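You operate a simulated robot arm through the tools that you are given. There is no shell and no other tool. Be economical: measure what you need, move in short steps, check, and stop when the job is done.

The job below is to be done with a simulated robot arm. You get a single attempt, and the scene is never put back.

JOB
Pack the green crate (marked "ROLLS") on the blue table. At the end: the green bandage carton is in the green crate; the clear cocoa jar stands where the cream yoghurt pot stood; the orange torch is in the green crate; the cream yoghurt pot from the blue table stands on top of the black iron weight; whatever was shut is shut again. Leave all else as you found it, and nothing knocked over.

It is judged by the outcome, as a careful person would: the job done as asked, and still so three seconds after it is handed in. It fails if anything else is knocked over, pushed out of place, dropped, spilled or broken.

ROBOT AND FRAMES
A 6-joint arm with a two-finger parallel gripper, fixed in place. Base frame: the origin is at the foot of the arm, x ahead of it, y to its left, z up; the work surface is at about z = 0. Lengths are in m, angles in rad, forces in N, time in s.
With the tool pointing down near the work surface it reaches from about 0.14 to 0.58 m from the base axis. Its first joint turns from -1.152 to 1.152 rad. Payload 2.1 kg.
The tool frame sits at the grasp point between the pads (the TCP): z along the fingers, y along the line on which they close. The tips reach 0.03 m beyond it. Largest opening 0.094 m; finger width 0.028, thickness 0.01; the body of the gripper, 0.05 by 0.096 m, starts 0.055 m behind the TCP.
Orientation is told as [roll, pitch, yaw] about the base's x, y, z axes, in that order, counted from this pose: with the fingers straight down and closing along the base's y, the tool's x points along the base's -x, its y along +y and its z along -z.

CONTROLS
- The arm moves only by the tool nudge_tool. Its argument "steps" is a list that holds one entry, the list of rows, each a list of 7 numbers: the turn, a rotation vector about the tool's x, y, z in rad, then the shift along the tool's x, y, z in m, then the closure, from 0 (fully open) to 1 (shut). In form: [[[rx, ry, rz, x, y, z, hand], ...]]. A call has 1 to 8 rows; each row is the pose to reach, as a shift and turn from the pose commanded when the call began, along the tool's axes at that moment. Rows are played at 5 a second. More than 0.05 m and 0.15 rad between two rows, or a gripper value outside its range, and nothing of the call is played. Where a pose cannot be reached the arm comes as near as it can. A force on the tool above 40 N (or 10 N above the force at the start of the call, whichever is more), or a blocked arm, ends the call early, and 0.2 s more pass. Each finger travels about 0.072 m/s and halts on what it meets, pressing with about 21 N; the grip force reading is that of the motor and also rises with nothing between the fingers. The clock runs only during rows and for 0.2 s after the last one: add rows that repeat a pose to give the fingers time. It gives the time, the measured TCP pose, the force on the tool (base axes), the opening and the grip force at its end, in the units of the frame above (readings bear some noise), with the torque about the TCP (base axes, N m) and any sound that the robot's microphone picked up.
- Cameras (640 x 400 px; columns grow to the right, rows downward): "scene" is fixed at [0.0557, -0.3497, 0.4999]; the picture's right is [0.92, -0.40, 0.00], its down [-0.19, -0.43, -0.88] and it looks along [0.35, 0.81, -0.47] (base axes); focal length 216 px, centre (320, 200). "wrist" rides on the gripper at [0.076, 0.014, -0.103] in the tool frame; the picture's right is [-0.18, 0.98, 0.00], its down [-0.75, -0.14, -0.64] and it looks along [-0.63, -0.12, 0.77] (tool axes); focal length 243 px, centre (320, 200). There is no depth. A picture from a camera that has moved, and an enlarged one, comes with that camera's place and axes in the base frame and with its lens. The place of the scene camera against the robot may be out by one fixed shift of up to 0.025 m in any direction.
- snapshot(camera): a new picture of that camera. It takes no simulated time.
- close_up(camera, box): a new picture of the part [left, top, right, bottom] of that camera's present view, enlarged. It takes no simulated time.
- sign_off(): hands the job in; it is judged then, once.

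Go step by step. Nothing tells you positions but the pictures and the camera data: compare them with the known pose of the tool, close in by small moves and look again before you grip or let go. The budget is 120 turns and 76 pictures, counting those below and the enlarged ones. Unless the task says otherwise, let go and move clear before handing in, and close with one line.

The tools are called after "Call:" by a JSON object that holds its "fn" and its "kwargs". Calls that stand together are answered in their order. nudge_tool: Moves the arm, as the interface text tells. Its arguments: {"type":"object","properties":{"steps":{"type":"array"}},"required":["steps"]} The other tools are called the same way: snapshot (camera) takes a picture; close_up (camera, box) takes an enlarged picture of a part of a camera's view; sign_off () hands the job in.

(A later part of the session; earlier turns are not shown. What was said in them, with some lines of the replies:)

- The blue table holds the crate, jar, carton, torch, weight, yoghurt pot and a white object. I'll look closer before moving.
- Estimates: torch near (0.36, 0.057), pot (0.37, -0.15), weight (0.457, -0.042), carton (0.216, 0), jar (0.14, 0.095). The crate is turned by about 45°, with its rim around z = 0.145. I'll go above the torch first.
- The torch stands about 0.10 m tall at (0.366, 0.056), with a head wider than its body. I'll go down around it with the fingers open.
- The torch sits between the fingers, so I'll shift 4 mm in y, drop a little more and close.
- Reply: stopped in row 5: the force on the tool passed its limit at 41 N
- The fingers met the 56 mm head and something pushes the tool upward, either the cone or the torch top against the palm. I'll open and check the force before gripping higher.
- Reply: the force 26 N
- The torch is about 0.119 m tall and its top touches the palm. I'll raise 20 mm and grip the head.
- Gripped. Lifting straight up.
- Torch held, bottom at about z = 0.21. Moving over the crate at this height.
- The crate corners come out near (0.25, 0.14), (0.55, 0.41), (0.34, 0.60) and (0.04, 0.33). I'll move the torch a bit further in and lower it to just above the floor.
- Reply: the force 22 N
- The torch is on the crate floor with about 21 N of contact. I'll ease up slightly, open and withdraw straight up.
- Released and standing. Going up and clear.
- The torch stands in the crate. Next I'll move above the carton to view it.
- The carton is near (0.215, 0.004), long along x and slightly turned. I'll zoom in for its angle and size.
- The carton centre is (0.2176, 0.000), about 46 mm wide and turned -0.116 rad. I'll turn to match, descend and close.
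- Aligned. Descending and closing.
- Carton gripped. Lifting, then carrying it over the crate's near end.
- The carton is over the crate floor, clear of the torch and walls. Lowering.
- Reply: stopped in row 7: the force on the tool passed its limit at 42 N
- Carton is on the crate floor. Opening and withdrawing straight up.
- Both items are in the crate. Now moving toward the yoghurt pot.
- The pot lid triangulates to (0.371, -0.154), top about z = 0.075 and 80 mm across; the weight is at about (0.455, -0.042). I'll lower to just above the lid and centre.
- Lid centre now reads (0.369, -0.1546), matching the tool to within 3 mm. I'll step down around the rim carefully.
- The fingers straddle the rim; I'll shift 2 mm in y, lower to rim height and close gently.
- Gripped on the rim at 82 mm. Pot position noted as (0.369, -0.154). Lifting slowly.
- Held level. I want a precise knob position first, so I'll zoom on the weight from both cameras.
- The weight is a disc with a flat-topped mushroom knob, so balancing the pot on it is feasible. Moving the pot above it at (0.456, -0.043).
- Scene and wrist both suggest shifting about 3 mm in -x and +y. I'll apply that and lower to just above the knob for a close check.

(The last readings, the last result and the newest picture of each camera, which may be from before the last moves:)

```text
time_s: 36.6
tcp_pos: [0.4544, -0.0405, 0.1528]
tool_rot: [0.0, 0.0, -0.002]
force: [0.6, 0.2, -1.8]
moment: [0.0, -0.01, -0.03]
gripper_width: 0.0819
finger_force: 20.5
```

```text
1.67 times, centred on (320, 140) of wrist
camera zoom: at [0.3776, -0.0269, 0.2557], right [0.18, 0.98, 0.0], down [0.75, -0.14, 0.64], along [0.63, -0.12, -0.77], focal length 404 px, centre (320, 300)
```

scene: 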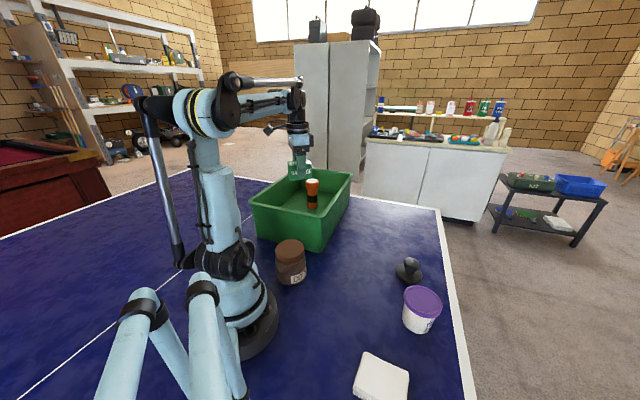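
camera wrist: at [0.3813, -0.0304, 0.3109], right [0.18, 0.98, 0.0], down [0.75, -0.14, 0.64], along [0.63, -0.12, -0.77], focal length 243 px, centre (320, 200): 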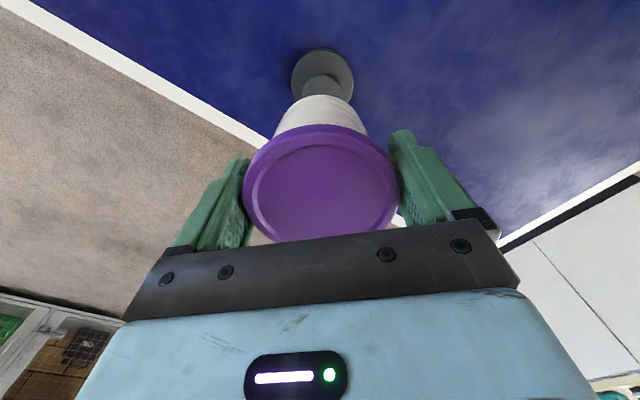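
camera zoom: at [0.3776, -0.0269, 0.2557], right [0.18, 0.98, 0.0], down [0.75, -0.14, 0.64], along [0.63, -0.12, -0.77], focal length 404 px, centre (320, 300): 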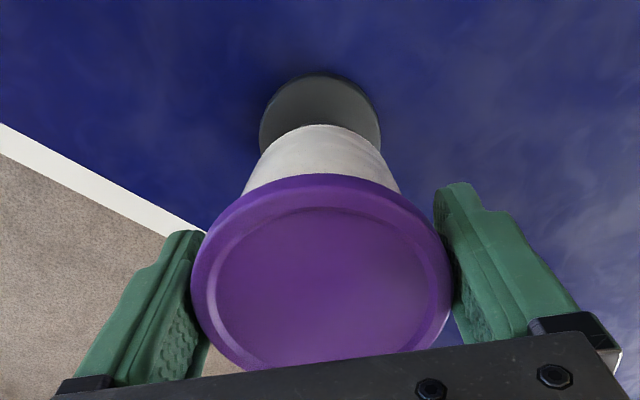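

The pot is centred over the knob to within about 2 mm. I'll descend in small steps until contact.

Call:
{"fn": "nudge_tool", "kwargs": {"steps": [[[0, 0, 0, 0, 0, 0.008, 1], [0, 0, 0, 0, 0, 0.012, 1], [0, 0, 0, 0, 0, 0.015, 1], [0, 0, 0, 0, 0, 0.017, 1], [0, 0, 0, 0, 0, 0.017, 1]]]}}

Call:
{"fn": "close_up", "kwargs": {"camera": "scene", "box": [370, 200, 450, 300]}}

```text
time_s: 37.8
tcp_pos: [0.4537, -0.041, 0.1352]
tool_rot: [0.0, 0.0, -0.002]
force: [0.5, 0.4, -2.3]
moment: [0.01, 0.0, -0.02]
gripper_width: 0.0819
finger_force: 20.3
```

```text
4.00 times, centred on (410, 250) of scene
camera zoom: at [0.0557, -0.3497, 0.4999], right [0.92, -0.4, 0.0], down [-0.19, -0.43, -0.88], along [0.35, 0.81, -0.47], focal length 866 px, centre (-40, 0)
```

zoom: 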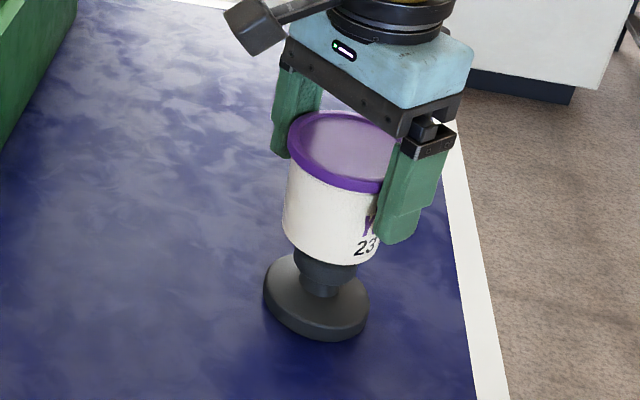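

No contact yet. Continuing in 1.5 mm steps.

Call:
{"fn": "nudge_tool", "kwargs": {"steps": [[[0, 0, 0, 0, 0, 0.002, 1], [0, 0, 0, 0, 0, 0.0035, 1], [0, 0, 0, 0, 0, 0.005, 1], [0, 0, 0, 0, 0, 0.006, 1], [0, 0, 0, 0, 0, 0.006, 1]]]}}

```text
time_s: 39.0
tcp_pos: [0.4528, -0.0385, 0.1283]
tool_rot: [0.001, 0.0, 0.0]
force: [-1.1, -0.7, -2.0]
moment: [0.0, 0.03, 0.01]
gripper_width: 0.082
finger_force: 21.4
```

Call:
{"fn": "nudge_tool", "kwargs": {"steps": [[[0, 0, 0, 0, 0, 0.0015, 1], [0, 0, 0, 0, 0, 0.003, 1], [0, 0, 0, 0, 0, 0.0045, 1], [0, 0, 0, 0, 0, 0.006, 1], [0, 0, 0, 0, 0, 0.006, 1]]]}}

Call:
{"fn": "close_up", "kwargs": {"camera": "scene", "box": [370, 200, 450, 300]}}

```text
time_s: 40.2
tcp_pos: [0.4547, -0.0395, 0.1232]
tool_rot: [0.002, 0.0, 0.0]
force: [0.4, 2.7, 19.5]
moment: [0.09, -0.19, 0.09]
gripper_width: 0.0817
finger_force: 20.6
```

```text
4.00 times, centred on (410, 250) of scene
camera zoom: at [0.0556, -0.3497, 0.4999], right [0.92, -0.4, 0.0], down [-0.19, -0.43, -0.88], along [0.35, 0.81, -0.47], focal length 866 px, centre (-40, 0)
```

zoom: 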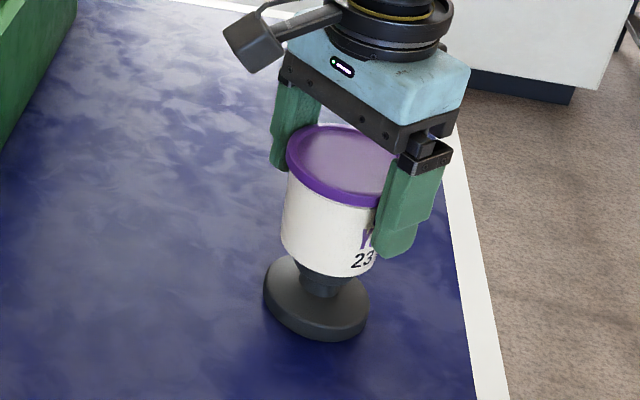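

Contact at about TCP z = 0.124, with the pot centred on the knob. I'll relieve the pressing force, check, and then open slowly.

Call:
{"fn": "nudge_tool", "kwargs": {"steps": [[[0, 0, 0, 0, 0, -0.0007, 1], [0, 0, 0, 0, 0, -0.0012, 1], [0, 0, 0, 0, 0, -0.0012, 1]]]}}

```text
time_s: 41.0
tcp_pos: [0.4534, -0.0409, 0.1243]
tool_rot: [-0.001, 0.001, 0.0]
force: [-0.4, -1.2, -1.8]
moment: [0.0, 0.02, -0.01]
gripper_width: 0.0817
finger_force: 21.5
```

Call:
{"fn": "nudge_tool", "kwargs": {"steps": [[[0, 0, 0, 0, 0, 0.0003, 1], [0, 0, 0, 0, 0, 0.0006, 1], [0, 0, 0, 0, 0, 0.0006, 1]]]}}

```text
time_s: 41.8
tcp_pos: [0.4547, -0.0382, 0.1236]
tool_rot: [0.0, 0.0, 0.001]
force: [-0.2, 0.2, -2.1]
moment: [-0.01, 0.0, 0.01]
gripper_width: 0.0817
finger_force: 21.0
```

Call:
{"fn": "nudge_tool", "kwargs": {"steps": [[[0, 0, 0, 0, 0, 0.0004, 1], [0, 0, 0, 0, 0, 0.0007, 1], [0, 0, 0, 0, 0, 0.0007, 1]]]}}

```text
time_s: 42.6
tcp_pos: [0.4539, -0.0379, 0.1229]
tool_rot: [-0.001, -0.001, 0.002]
force: [1.6, -0.3, 20.7]
moment: [0.04, -0.25, 0.03]
gripper_width: 0.0818
finger_force: 21.3
```

The contact torque sits slightly toward +x, so I'll lift 1.5 mm, shift the pot 2.5 mm in +x and touch down again.

Call:
{"fn": "nudge_tool", "kwargs": {"steps": [[[0, 0, 0, 0, 0, -0.002, 1], [0, 0, 0, -0.0025, 0, -0.002, 1], [0, 0, 0, -0.0025, 0, -0.002, 1], [0, 0, 0, -0.0025, 0, -0.001, 1], [0, 0, 0, -0.0025, 0, -0.0003, 1], [0, 0, 0, -0.0025, 0, -0.0003, 1]]]}}

Call:
{"fn": "close_up", "kwargs": {"camera": "scene", "box": [380, 220, 440, 295]}}

Call:
{"fn": "close_up", "kwargs": {"camera": "wrist", "box": [230, 20, 410, 260]}}

```text
time_s: 44.0
tcp_pos: [0.4559, -0.0401, 0.1238]
tool_rot: [0.002, 0.0, 0.0]
force: [-0.3, 1.4, 5.5]
moment: [0.2, -0.03, 0.03]
gripper_width: 0.0816
finger_force: 20.7
```

```text
5.33 times, centred on (410, 258) of scene
camera zoom: at [0.0557, -0.3497, 0.4999], right [0.92, -0.4, 0.0], down [-0.19, -0.43, -0.88], along [0.35, 0.81, -0.47], focal length 1154 px, centre (-160, -107)
```

zoom: 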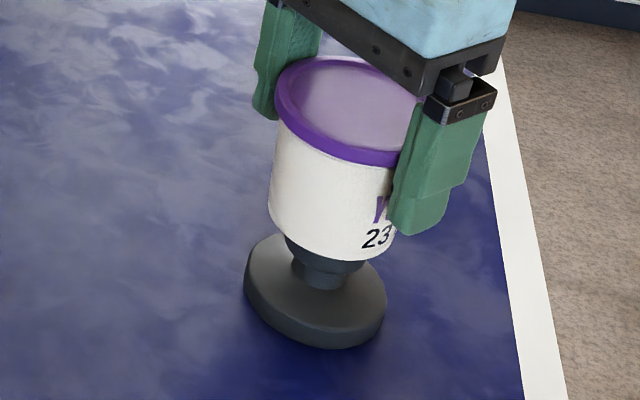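

```text
1.67 times, centred on (320, 140) of wrist
camera zoom: at [0.3804, -0.0256, 0.2259], right [0.18, 0.98, 0.0], down [0.75, -0.14, 0.64], along [0.63, -0.12, -0.77], focal length 404 px, centre (320, 300)
```

zoom: 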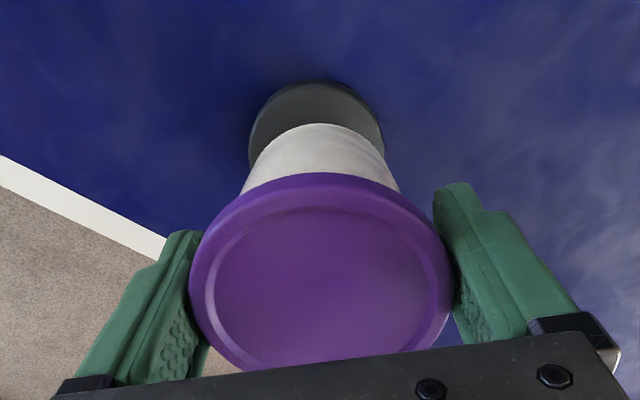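

Good contact, light force, aligned within about 3 mm. Opening slowly while staying in place.

Call:
{"fn": "nudge_tool", "kwargs": {"steps": [[[0, 0, 0, 0, 0, 0, 0.12], [0, 0, 0, 0, 0, 0, 0.1], [0, 0, 0, 0, 0, 0, 0.08], [0, 0, 0, 0, 0, 0, 0.05], [0, 0, 0, 0, 0, 0, 0.02], [0, 0, 0, 0, 0, 0, 0], [0, 0, 0, 0, 0, 0, 0]]]}}

Call:
{"fn": "close_up", "kwargs": {"camera": "scene", "box": [380, 220, 440, 295]}}

Call:
{"fn": "close_up", "kwargs": {"camera": "wrist", "box": [230, 20, 410, 260]}}

```text
time_s: 45.6
tcp_pos: [0.4549, -0.0389, 0.1223]
tool_rot: [0.001, -0.001, -0.001]
force: [-1.1, -0.4, 0.4]
moment: [0.01, 0.0, 0.01]
gripper_width: 0.0942
finger_force: 0.1
```

```text
5.33 times, centred on (410, 258) of scene
camera zoom: at [0.0557, -0.3497, 0.4999], right [0.92, -0.4, 0.0], down [-0.19, -0.43, -0.88], along [0.35, 0.81, -0.47], focal length 1154 px, centre (-160, -107)
```

zoom: 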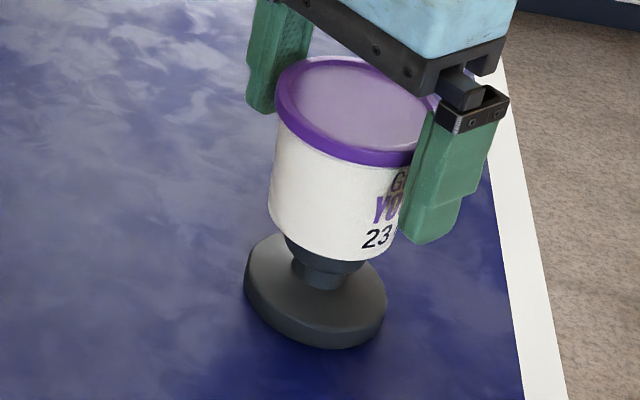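

```text
1.67 times, centred on (320, 140) of wrist
camera zoom: at [0.3804, -0.0258, 0.2257], right [0.18, 0.98, 0.0], down [0.75, -0.14, 0.64], along [0.63, -0.12, -0.77], focal length 404 px, centre (320, 300)
```

zoom: 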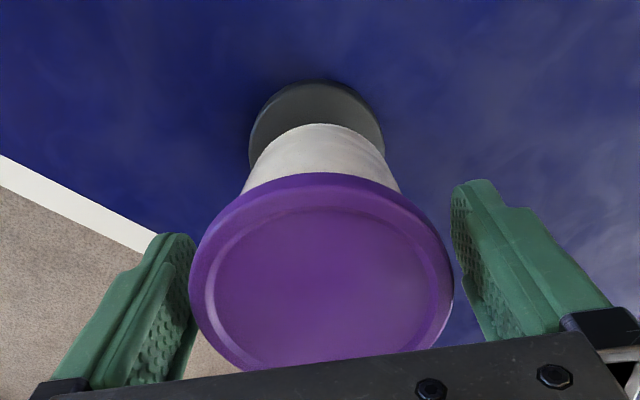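

The pot stands steady. Raising straight up, slowly past the rim.

Call:
{"fn": "nudge_tool", "kwargs": {"steps": [[[0, 0, 0, 0, 0, -0.006, 0], [0, 0, 0, 0, 0, -0.014, 0], [0, 0, 0, 0, 0, -0.024, 0], [0, 0, 0, 0, 0, -0.038, 0], [0, 0, 0, 0, 0, -0.06, 0], [0, 0, 0, 0, 0, -0.09, 0], [0, 0, 0, 0, 0, -0.125, 0], [0, 0, 0, 0, 0, -0.125, 0]]]}}

Call:
{"fn": "snapshot", "kwargs": {"camera": "scene"}}

```text
time_s: 47.4
tcp_pos: [0.4544, -0.0379, 0.2494]
tool_rot: [0.001, 0.001, 0.0]
force: [-0.3, -0.1, 0.5]
moment: [-0.03, 0.0, 0.0]
gripper_width: 0.0941
finger_force: 0.1
```

```text
26 pictures are left
```

scene: 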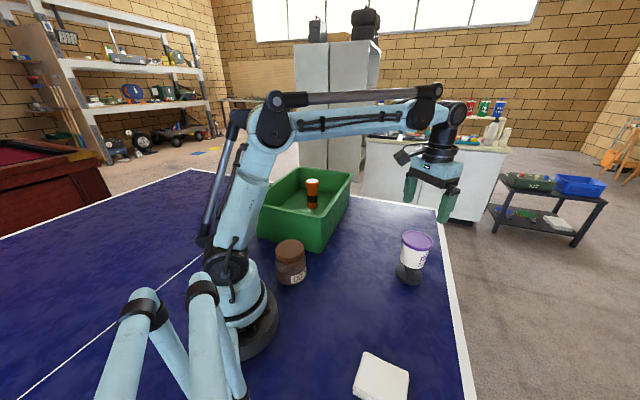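

The pot is on the weight and the rest is unchanged. Now moving back toward the jar, near (0.143, 0.105).

Call:
{"fn": "nudge_tool", "kwargs": {"steps": [[[0, 0, 0, 0.036, 0.02, 0, 0], [0, 0, 0, 0.072, 0.04, 0, 0], [0, 0, 0, 0.108, 0.06, 0, 0], [0, 0, 0, 0.144, 0.08, 0, 0], [0, 0, 0, 0.18, 0.1, 0, 0], [0, 0, 0, 0.215, 0.119, 0, 0], [0, 0, 0, 0.25, 0.138, 0, 0], [0, 0, 0, 0.25, 0.138, 0, 0]]]}}

Call:
{"fn": "snapshot", "kwargs": {"camera": "wrist"}}

```text
time_s: 49.2
tcp_pos: [0.2053, 0.0991, 0.2482]
tool_rot: [-0.001, -0.001, 0.001]
force: [-0.8, -0.1, 0.0]
moment: [-0.01, -0.02, -0.03]
gripper_width: 0.0942
finger_force: 0.1
```

```text
25 pictures are left
camera wrist: at [0.1299, 0.1121, 0.3511], right [0.18, 0.98, 0.0], down [0.75, -0.14, 0.64], along [0.63, -0.12, -0.77], focal length 243 px, centre (320, 200)
```

wrist: 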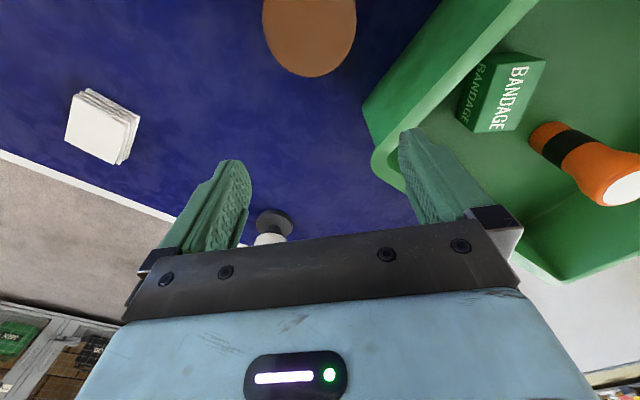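

The jar lid reads about (0.148, 0.099), 80 mm across. I'll go above it at a safe height to see if the pose is reachable.

Call:
{"fn": "nudge_tool", "kwargs": {"steps": [[[0, 0, 0, 0.03, 0, 0.01, 0], [0, 0, 0, 0.057, 0, 0.025, 0], [0, 0, 0, 0.057, 0, 0.055, 0], [0, 0, 0, 0.057, 0, 0.055, 0]]]}}

Call:
{"fn": "snapshot", "kwargs": {"camera": "wrist"}}

Call:
{"fn": "snapshot", "kwargs": {"camera": "scene"}}

```text
time_s: 50.2
tcp_pos: [0.1464, 0.0989, 0.1927]
tool_rot: [0.0, 0.0, -0.001]
force: [-0.8, 0.3, 0.0]
moment: [0.01, 0.02, -0.05]
gripper_width: 0.0941
finger_force: 0.0
```

```text
24 pictures are left
camera wrist: at [0.0704, 0.1121, 0.296], right [0.18, 0.98, 0.0], down [0.75, -0.14, 0.64], along [0.63, -0.12, -0.77], focal length 243 px, centre (320, 200)
```

wrist: 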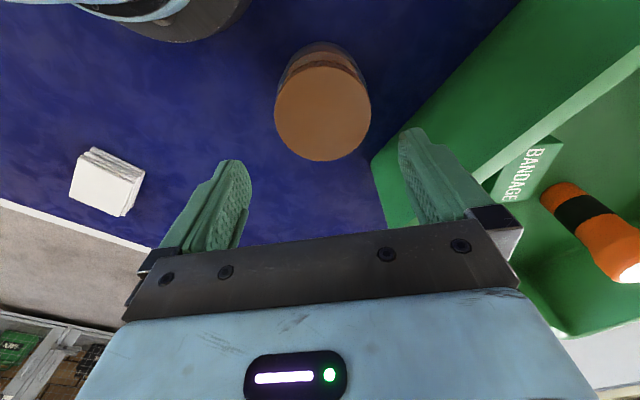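

```text
23 pictures are left
```

scene: 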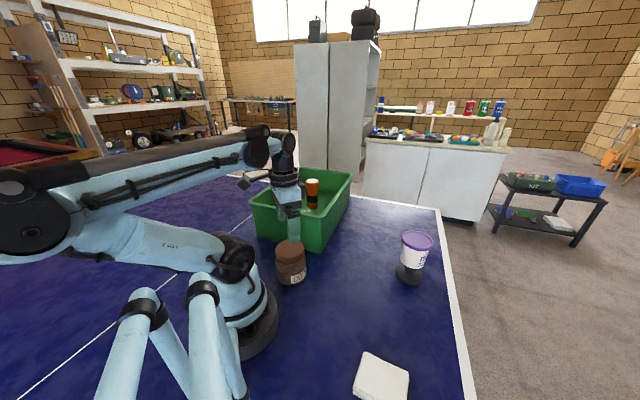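

Reachable. The lid is close to (0.147, 0.099); I'll lower to just above it and re-measure.

Call:
{"fn": "nudge_tool", "kwargs": {"steps": [[[0, 0, 0, 0, 0, 0.02, 0], [0, 0, 0, 0, 0, 0.04, 0], [0, 0, 0, 0, 0, 0.05, 0], [0, 0, 0, 0, 0, 0.05, 0]]]}}

Call:
{"fn": "snapshot", "kwargs": {"camera": "wrist"}}

Call:
{"fn": "close_up", "kwargs": {"camera": "scene", "box": [255, 180, 345, 300]}}

```text
time_s: 51.2
tcp_pos: [0.1496, 0.0985, 0.1424]
tool_rot: [0.002, 0.001, 0.0]
force: [0.4, 0.3, -0.9]
moment: [0.01, 0.02, 0.01]
gripper_width: 0.094
finger_force: 0.0
```

```text
22 pictures are left
camera wrist: at [0.0742, 0.1114, 0.246], right [0.18, 0.98, 0.0], down [0.75, -0.14, 0.64], along [0.63, -0.12, -0.77], focal length 243 px, centre (320, 200)
```

wrist: 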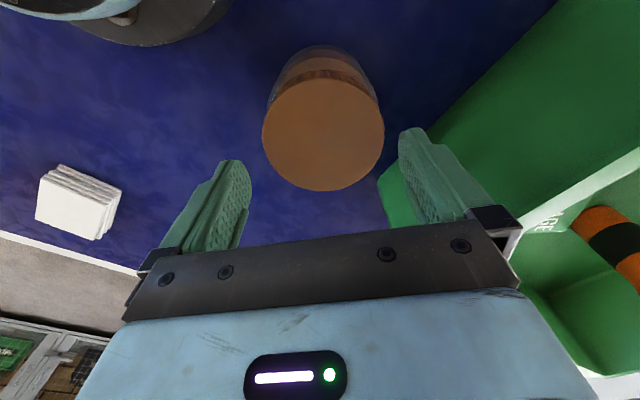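

```text
3.33 times, centred on (300, 240) of scene
camera zoom: at [0.0557, -0.3497, 0.4999], right [0.92, -0.4, 0.0], down [-0.19, -0.43, -0.88], along [0.35, 0.81, -0.47], focal length 721 px, centre (387, 67)
```

zoom: 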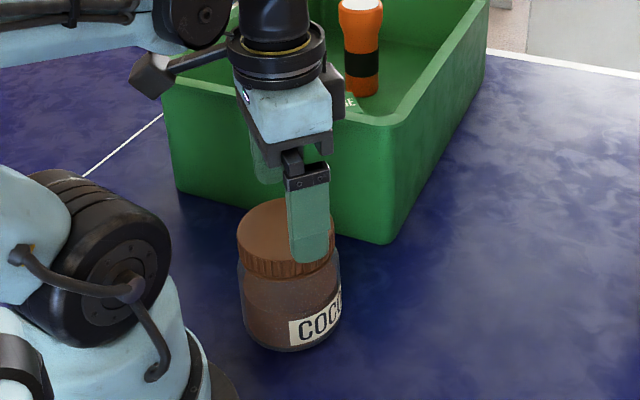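

Lid: centre (0.146, 0.100), top about z = 0.092, 81 mm across. I'll make a small correction and lower the fingers over the lid, stepping carefully.

Call:
{"fn": "nudge_tool", "kwargs": {"steps": [[[0, 0, 0, 0.002, 0.0015, 0.01, 0], [0, 0, 0, 0.002, 0.0015, 0.02, 0], [0, 0, 0, 0.002, 0.0015, 0.028, 0], [0, 0, 0, 0.002, 0.0015, 0.028, 0]]]}}

Call:
{"fn": "snapshot", "kwargs": {"camera": "wrist"}}

```text
time_s: 52.2
tcp_pos: [0.1473, 0.0989, 0.1152]
tool_rot: [0.001, -0.001, 0.0]
force: [0.0, 0.3, 0.0]
moment: [0.0, 0.0, 0.0]
gripper_width: 0.0939
finger_force: 0.1
```

```text
20 pictures are left
camera wrist: at [0.0723, 0.1128, 0.218], right [0.18, 0.98, 0.0], down [0.75, -0.14, 0.64], along [0.63, -0.12, -0.77], focal length 243 px, centre (320, 200)
```

wrist: 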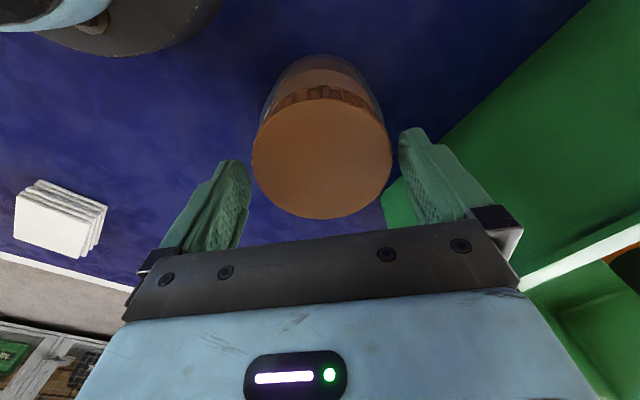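

Centred. Lowering 17 mm more and closing gently on the lid.

Call:
{"fn": "nudge_tool", "kwargs": {"steps": [[[0, 0, 0, 0, 0, 0.009, 0], [0, 0, 0, 0, 0, 0.017, 0], [0, 0, 0, 0, 0, 0.017, 0], [0, 0, 0, 0, 0, 0.017, 0.05], [0, 0, 0, 0, 0, 0.017, 0.1], [0, 0, 0, 0, 0, 0.017, 0.15], [0, 0, 0, 0, 0, 0.017, 0.25], [0, 0, 0, 0, 0, 0.017, 0.4]]]}}

Call:
{"fn": "snapshot", "kwargs": {"camera": "wrist"}}

Call:
{"fn": "close_up", "kwargs": {"camera": "scene", "box": [255, 180, 345, 300]}}

```text
time_s: 54.0
tcp_pos: [0.1479, 0.099, 0.0984]
tool_rot: [0.0, 0.0, 0.0]
force: [-0.5, 2.9, 0.9]
moment: [0.31, 0.03, 0.01]
gripper_width: 0.0812
finger_force: 21.1
```

```text
19 pictures are left
camera wrist: at [0.0716, 0.1133, 0.2011], right [0.18, 0.98, 0.0], down [0.75, -0.14, 0.64], along [0.63, -0.12, -0.77], focal length 243 px, centre (320, 200)
```

wrist: 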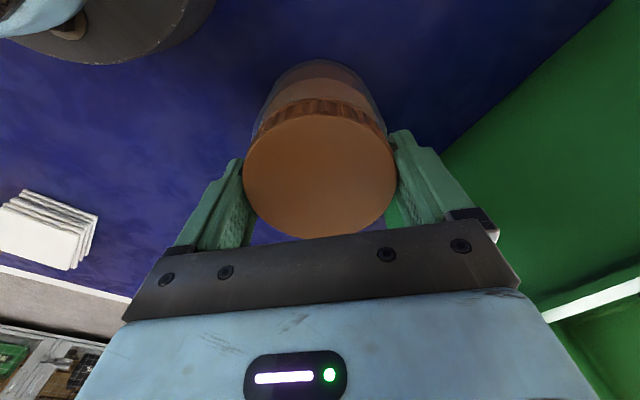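

```text
3.33 times, centred on (300, 240) of scene
camera zoom: at [0.0557, -0.3497, 0.4999], right [0.92, -0.4, 0.0], down [-0.19, -0.43, -0.88], along [0.35, 0.81, -0.47], focal length 721 px, centre (387, 67)
```

zoom: 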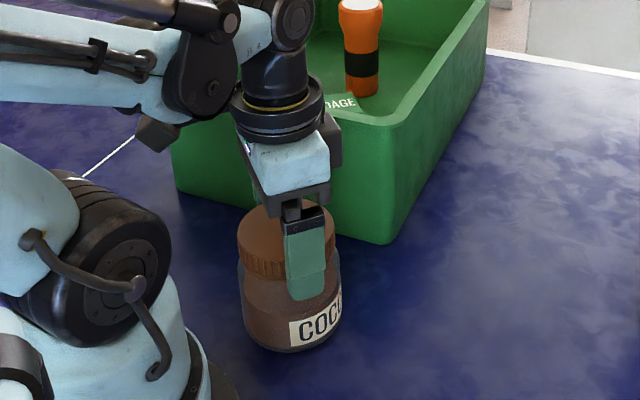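

Gripped at 81 mm. Lifting 30 mm to test the hold.

Call:
{"fn": "nudge_tool", "kwargs": {"steps": [[[0, 0, 0, 0, 0, -0.008, 1], [0, 0, 0, 0, 0, -0.018, 1], [0, 0, 0, 0, 0, -0.03, 1], [0, 0, 0, 0, 0, -0.03, 1]]]}}

Call:
{"fn": "close_up", "kwargs": {"camera": "scene", "box": [255, 180, 345, 300]}}

```text
time_s: 55.0
tcp_pos: [0.147, 0.0997, 0.1275]
tool_rot: [0.001, 0.001, -0.001]
force: [-0.2, 0.0, -5.8]
moment: [0.02, 0.01, 0.02]
gripper_width: 0.0798
finger_force: 21.5
```

```text
3.33 times, centred on (300, 240) of scene
camera zoom: at [0.0557, -0.3497, 0.4999], right [0.92, -0.4, 0.0], down [-0.19, -0.43, -0.88], along [0.35, 0.81, -0.47], focal length 721 px, centre (387, 67)
```

zoom: 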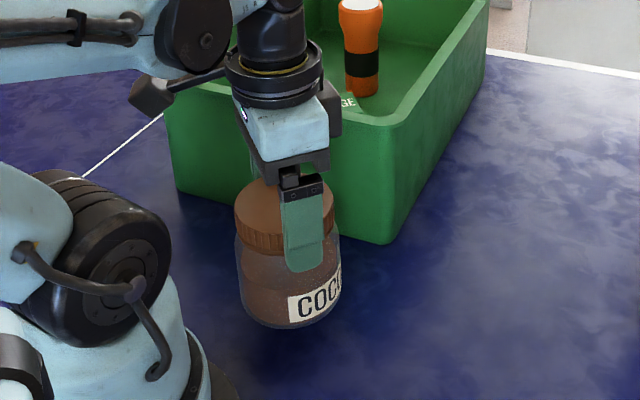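

It holds (about 6 N). Lifting further, then carrying at moderate speed toward the pot's old place.

Call:
{"fn": "nudge_tool", "kwargs": {"steps": [[[0, 0, 0, 0, 0, -0.015, 1], [0, 0, 0, 0, 0, -0.035, 1], [0, 0, 0, 0, 0, -0.055, 1], [0, 0, 0, -0.015, -0.017, -0.07, 1], [0, 0, 0, -0.035, -0.04, -0.07, 1], [0, 0, 0, -0.055, -0.063, -0.07, 1], [0, 0, 0, -0.072, -0.082, -0.07, 1], [0, 0, 0, -0.08, -0.092, -0.07, 1]]]}}

Call:
{"fn": "nudge_tool", "kwargs": {"steps": [[[0, 0, 0, -0.015, -0.017, 0, 1], [0, 0, 0, -0.035, -0.04, 0, 1], [0, 0, 0, -0.055, -0.063, 0, 1], [0, 0, 0, -0.075, -0.086, 0, 1], [0, 0, 0, -0.095, -0.109, 0, 1], [0, 0, 0, -0.115, -0.132, 0, 1], [0, 0, 0, -0.13, -0.149, 0, 1], [0, 0, 0, -0.142, -0.162, 0, 1]]]}}

Call:
{"fn": "snapshot", "kwargs": {"camera": "wrist"}}

Call:
{"fn": "snapshot", "kwargs": {"camera": "scene"}}

```text
time_s: 56.8
tcp_pos: [0.226, 0.0103, 0.1968]
tool_rot: [0.001, -0.001, 0.0]
force: [-0.9, 0.7, -5.3]
moment: [-0.01, -0.01, -0.01]
gripper_width: 0.0797
finger_force: 20.5
```

```text
time_s: 58.6
tcp_pos: [0.3677, -0.1529, 0.1968]
tool_rot: [0.001, -0.002, 0.001]
force: [0.8, 0.3, -5.4]
moment: [-0.01, -0.02, 0.0]
gripper_width: 0.0799
finger_force: 21.2
```

```text
16 pictures are left
camera wrist: at [0.2925, -0.1406, 0.2998], right [0.18, 0.98, 0.0], down [0.75, -0.14, 0.64], along [0.63, -0.12, -0.77], focal length 243 px, centre (320, 200)
```

wrist: 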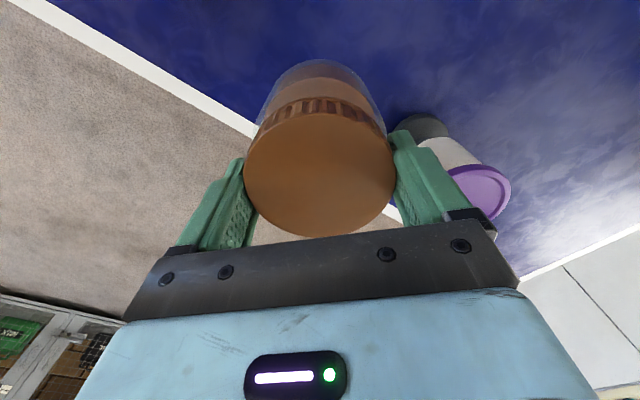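

```text
15 pictures are left
```

scene: 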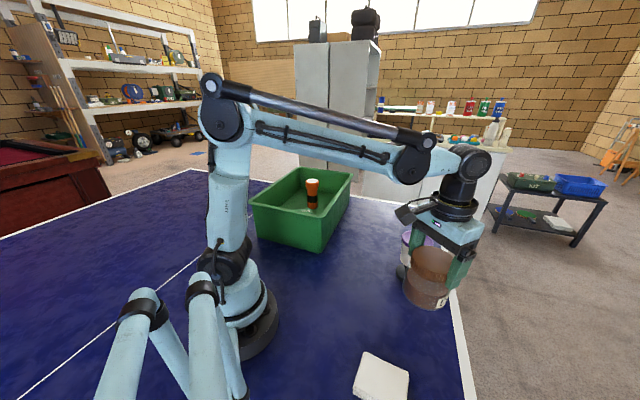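

At the old pot position. Lowering to just above the table.

Call:
{"fn": "nudge_tool", "kwargs": {"steps": [[[0, 0, 0, -0.001, -0.001, 0.02, 1], [0, 0, 0, -0.001, -0.001, 0.045, 1], [0, 0, 0, -0.001, -0.001, 0.07, 1], [0, 0, 0, -0.001, -0.001, 0.085, 1], [0, 0, 0, -0.001, -0.001, 0.092, 1], [0, 0, 0, -0.001, -0.001, 0.092, 1]]]}}

Call:
{"fn": "close_up", "kwargs": {"camera": "scene", "box": [370, 220, 470, 345]}}

```text
time_s: 60.0
tcp_pos: [0.3702, -0.1549, 0.1066]
tool_rot: [0.0, 0.002, -0.001]
force: [-0.3, 0.0, -4.5]
moment: [-0.01, 0.01, 0.02]
gripper_width: 0.0802
finger_force: 20.9
```

```text
3.20 times, centred on (420, 282) of scene
camera zoom: at [0.0557, -0.3497, 0.4999], right [0.92, -0.4, 0.0], down [-0.19, -0.43, -0.88], along [0.35, 0.81, -0.47], focal length 693 px, centre (0, -64)
```

zoom: 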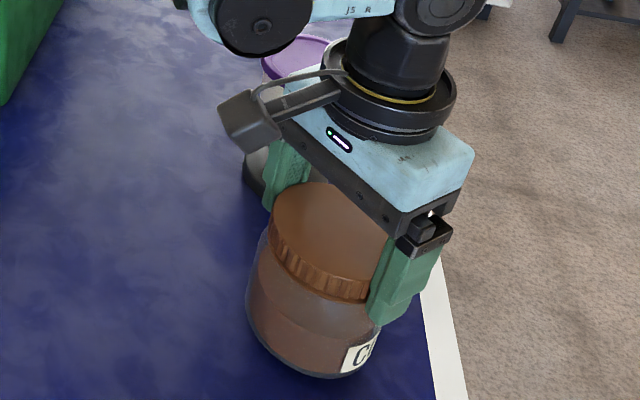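

Just above the table. Stepping down to contact.

Call:
{"fn": "nudge_tool", "kwargs": {"steps": [[[0, 0, 0, 0, 0, 0.002, 1], [0, 0, 0, 0, 0, 0.004, 1], [0, 0, 0, 0, 0, 0.0055, 1], [0, 0, 0, 0, 0, 0.007, 1], [0, 0, 0, 0, 0, 0.007, 1]]]}}

```text
time_s: 61.2
tcp_pos: [0.3704, -0.1547, 0.0993]
tool_rot: [0.0, 0.001, 0.0]
force: [-3.9, -1.8, 17.8]
moment: [0.12, -0.19, -0.05]
gripper_width: 0.0797
finger_force: 20.8
```

Contact. I'll ease off slightly and open slowly.

Call:
{"fn": "nudge_tool", "kwargs": {"steps": [[[0, 0, 0, 0, 0, -0.0006, 1], [0, 0, 0, 0, 0, -0.0006, 0.12], [0, 0, 0, 0, 0, -0.0006, 0.09], [0, 0, 0, 0, 0, -0.0006, 0.05], [0, 0, 0, 0, 0, -0.0006, 0], [0, 0, 0, 0, 0, -0.0006, 0], [0, 0, 0, 0, 0, -0.0006, 0]]]}}

Call:
{"fn": "snapshot", "kwargs": {"camera": "wrist"}}

```text
time_s: 62.8
tcp_pos: [0.3704, -0.1545, 0.1015]
tool_rot: [-0.001, -0.001, 0.0]
force: [-0.1, -0.9, -0.2]
moment: [-0.01, 0.01, -0.01]
gripper_width: 0.0942
finger_force: 0.1
```

```text
13 pictures are left
camera wrist: at [0.2952, -0.1412, 0.2035], right [0.18, 0.98, 0.0], down [0.75, -0.14, 0.64], along [0.63, -0.12, -0.77], focal length 243 px, centre (320, 200)
```

wrist: 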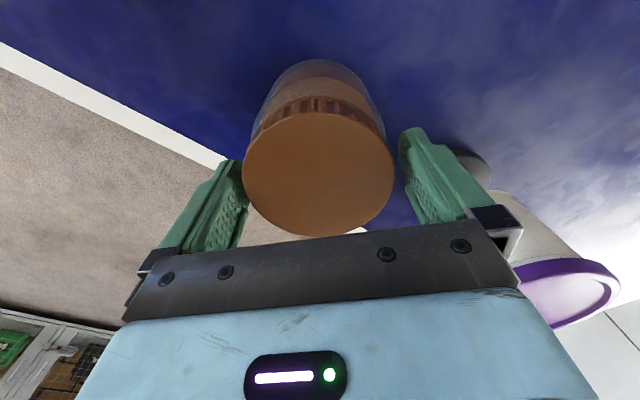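

The jar stands. The -y finger is the closer one, so I'll shift 2 mm that way and rise straight up.

Call:
{"fn": "nudge_tool", "kwargs": {"steps": [[[0, 0, 0, 0, -0.002, -0.003, 0], [0, 0, 0, 0, -0.002, -0.01, 0], [0, 0, 0, 0, -0.002, -0.022, 0], [0, 0, 0, 0, -0.002, -0.04, 0], [0, 0, 0, 0, -0.002, -0.07, 0], [0, 0, 0, 0, -0.002, -0.11, 0], [0, 0, 0, 0, -0.002, -0.15, 0], [0, 0, 0, 0, -0.002, -0.19, 0]]]}}

Call:
{"fn": "snapshot", "kwargs": {"camera": "scene"}}

Call:
{"fn": "snapshot", "kwargs": {"camera": "wrist"}}

```text
time_s: 64.6
tcp_pos: [0.37, -0.1558, 0.2913]
tool_rot: [0.0, -0.001, 0.001]
force: [-0.2, 0.1, -0.5]
moment: [-0.03, -0.03, 0.0]
gripper_width: 0.0939
finger_force: 0.1
```

```text
12 pictures are left
```

scene: 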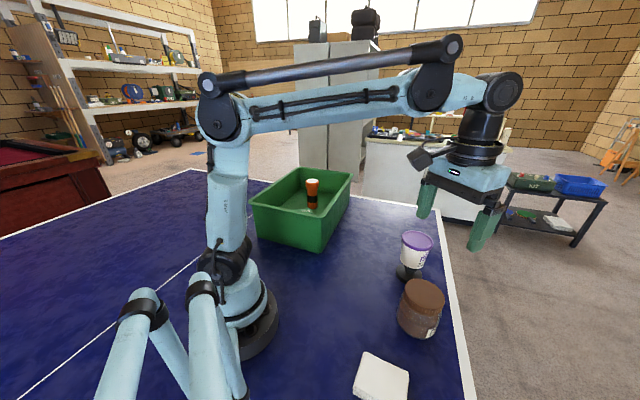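

```text
11 pictures are left
camera wrist: at [0.2943, -0.1425, 0.3937], right [0.18, 0.98, 0.0], down [0.75, -0.14, 0.64], along [0.63, -0.12, -0.77], focal length 243 px, centre (320, 200)
```

wrist: 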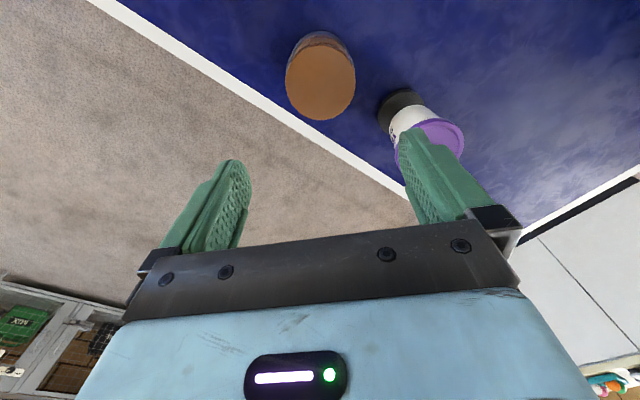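

Everything is in place; one last zoomed check.

Call:
{"fn": "close_up", "kwargs": {"camera": "scene", "box": [240, 160, 460, 345]}}

```text
2.16 times, centred on (350, 252) of scene
camera zoom: at [0.0557, -0.3497, 0.4999], right [0.92, -0.4, 0.0], down [-0.19, -0.43, -0.88], along [0.35, 0.81, -0.47], focal length 468 px, centre (255, 86)
```

zoom: 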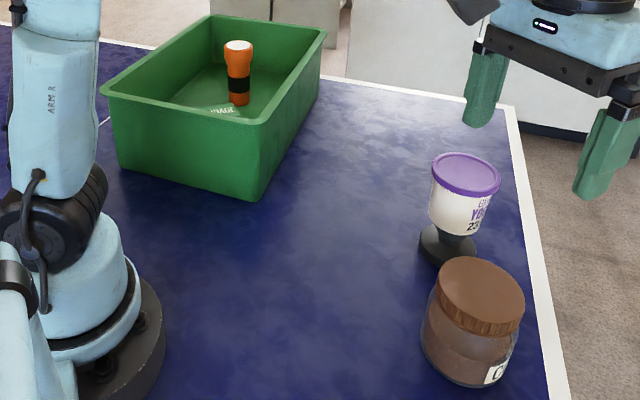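

The torch and carton are in the crate, the pot stands on the weight, the jar stands where the pot was, and the arm is clear. Handing in.

Call:
{"fn": "sign_off", "kwargs": {}}

```text
The job is handed in.
```

The job is handed in: the torch and carton are in the green crate, the yoghurt pot stands on the iron weight, the cocoa jar stands where the pot was, and in the last pictures nothing else had moved or fallen; nothing was opened, so there was nothing to shut.
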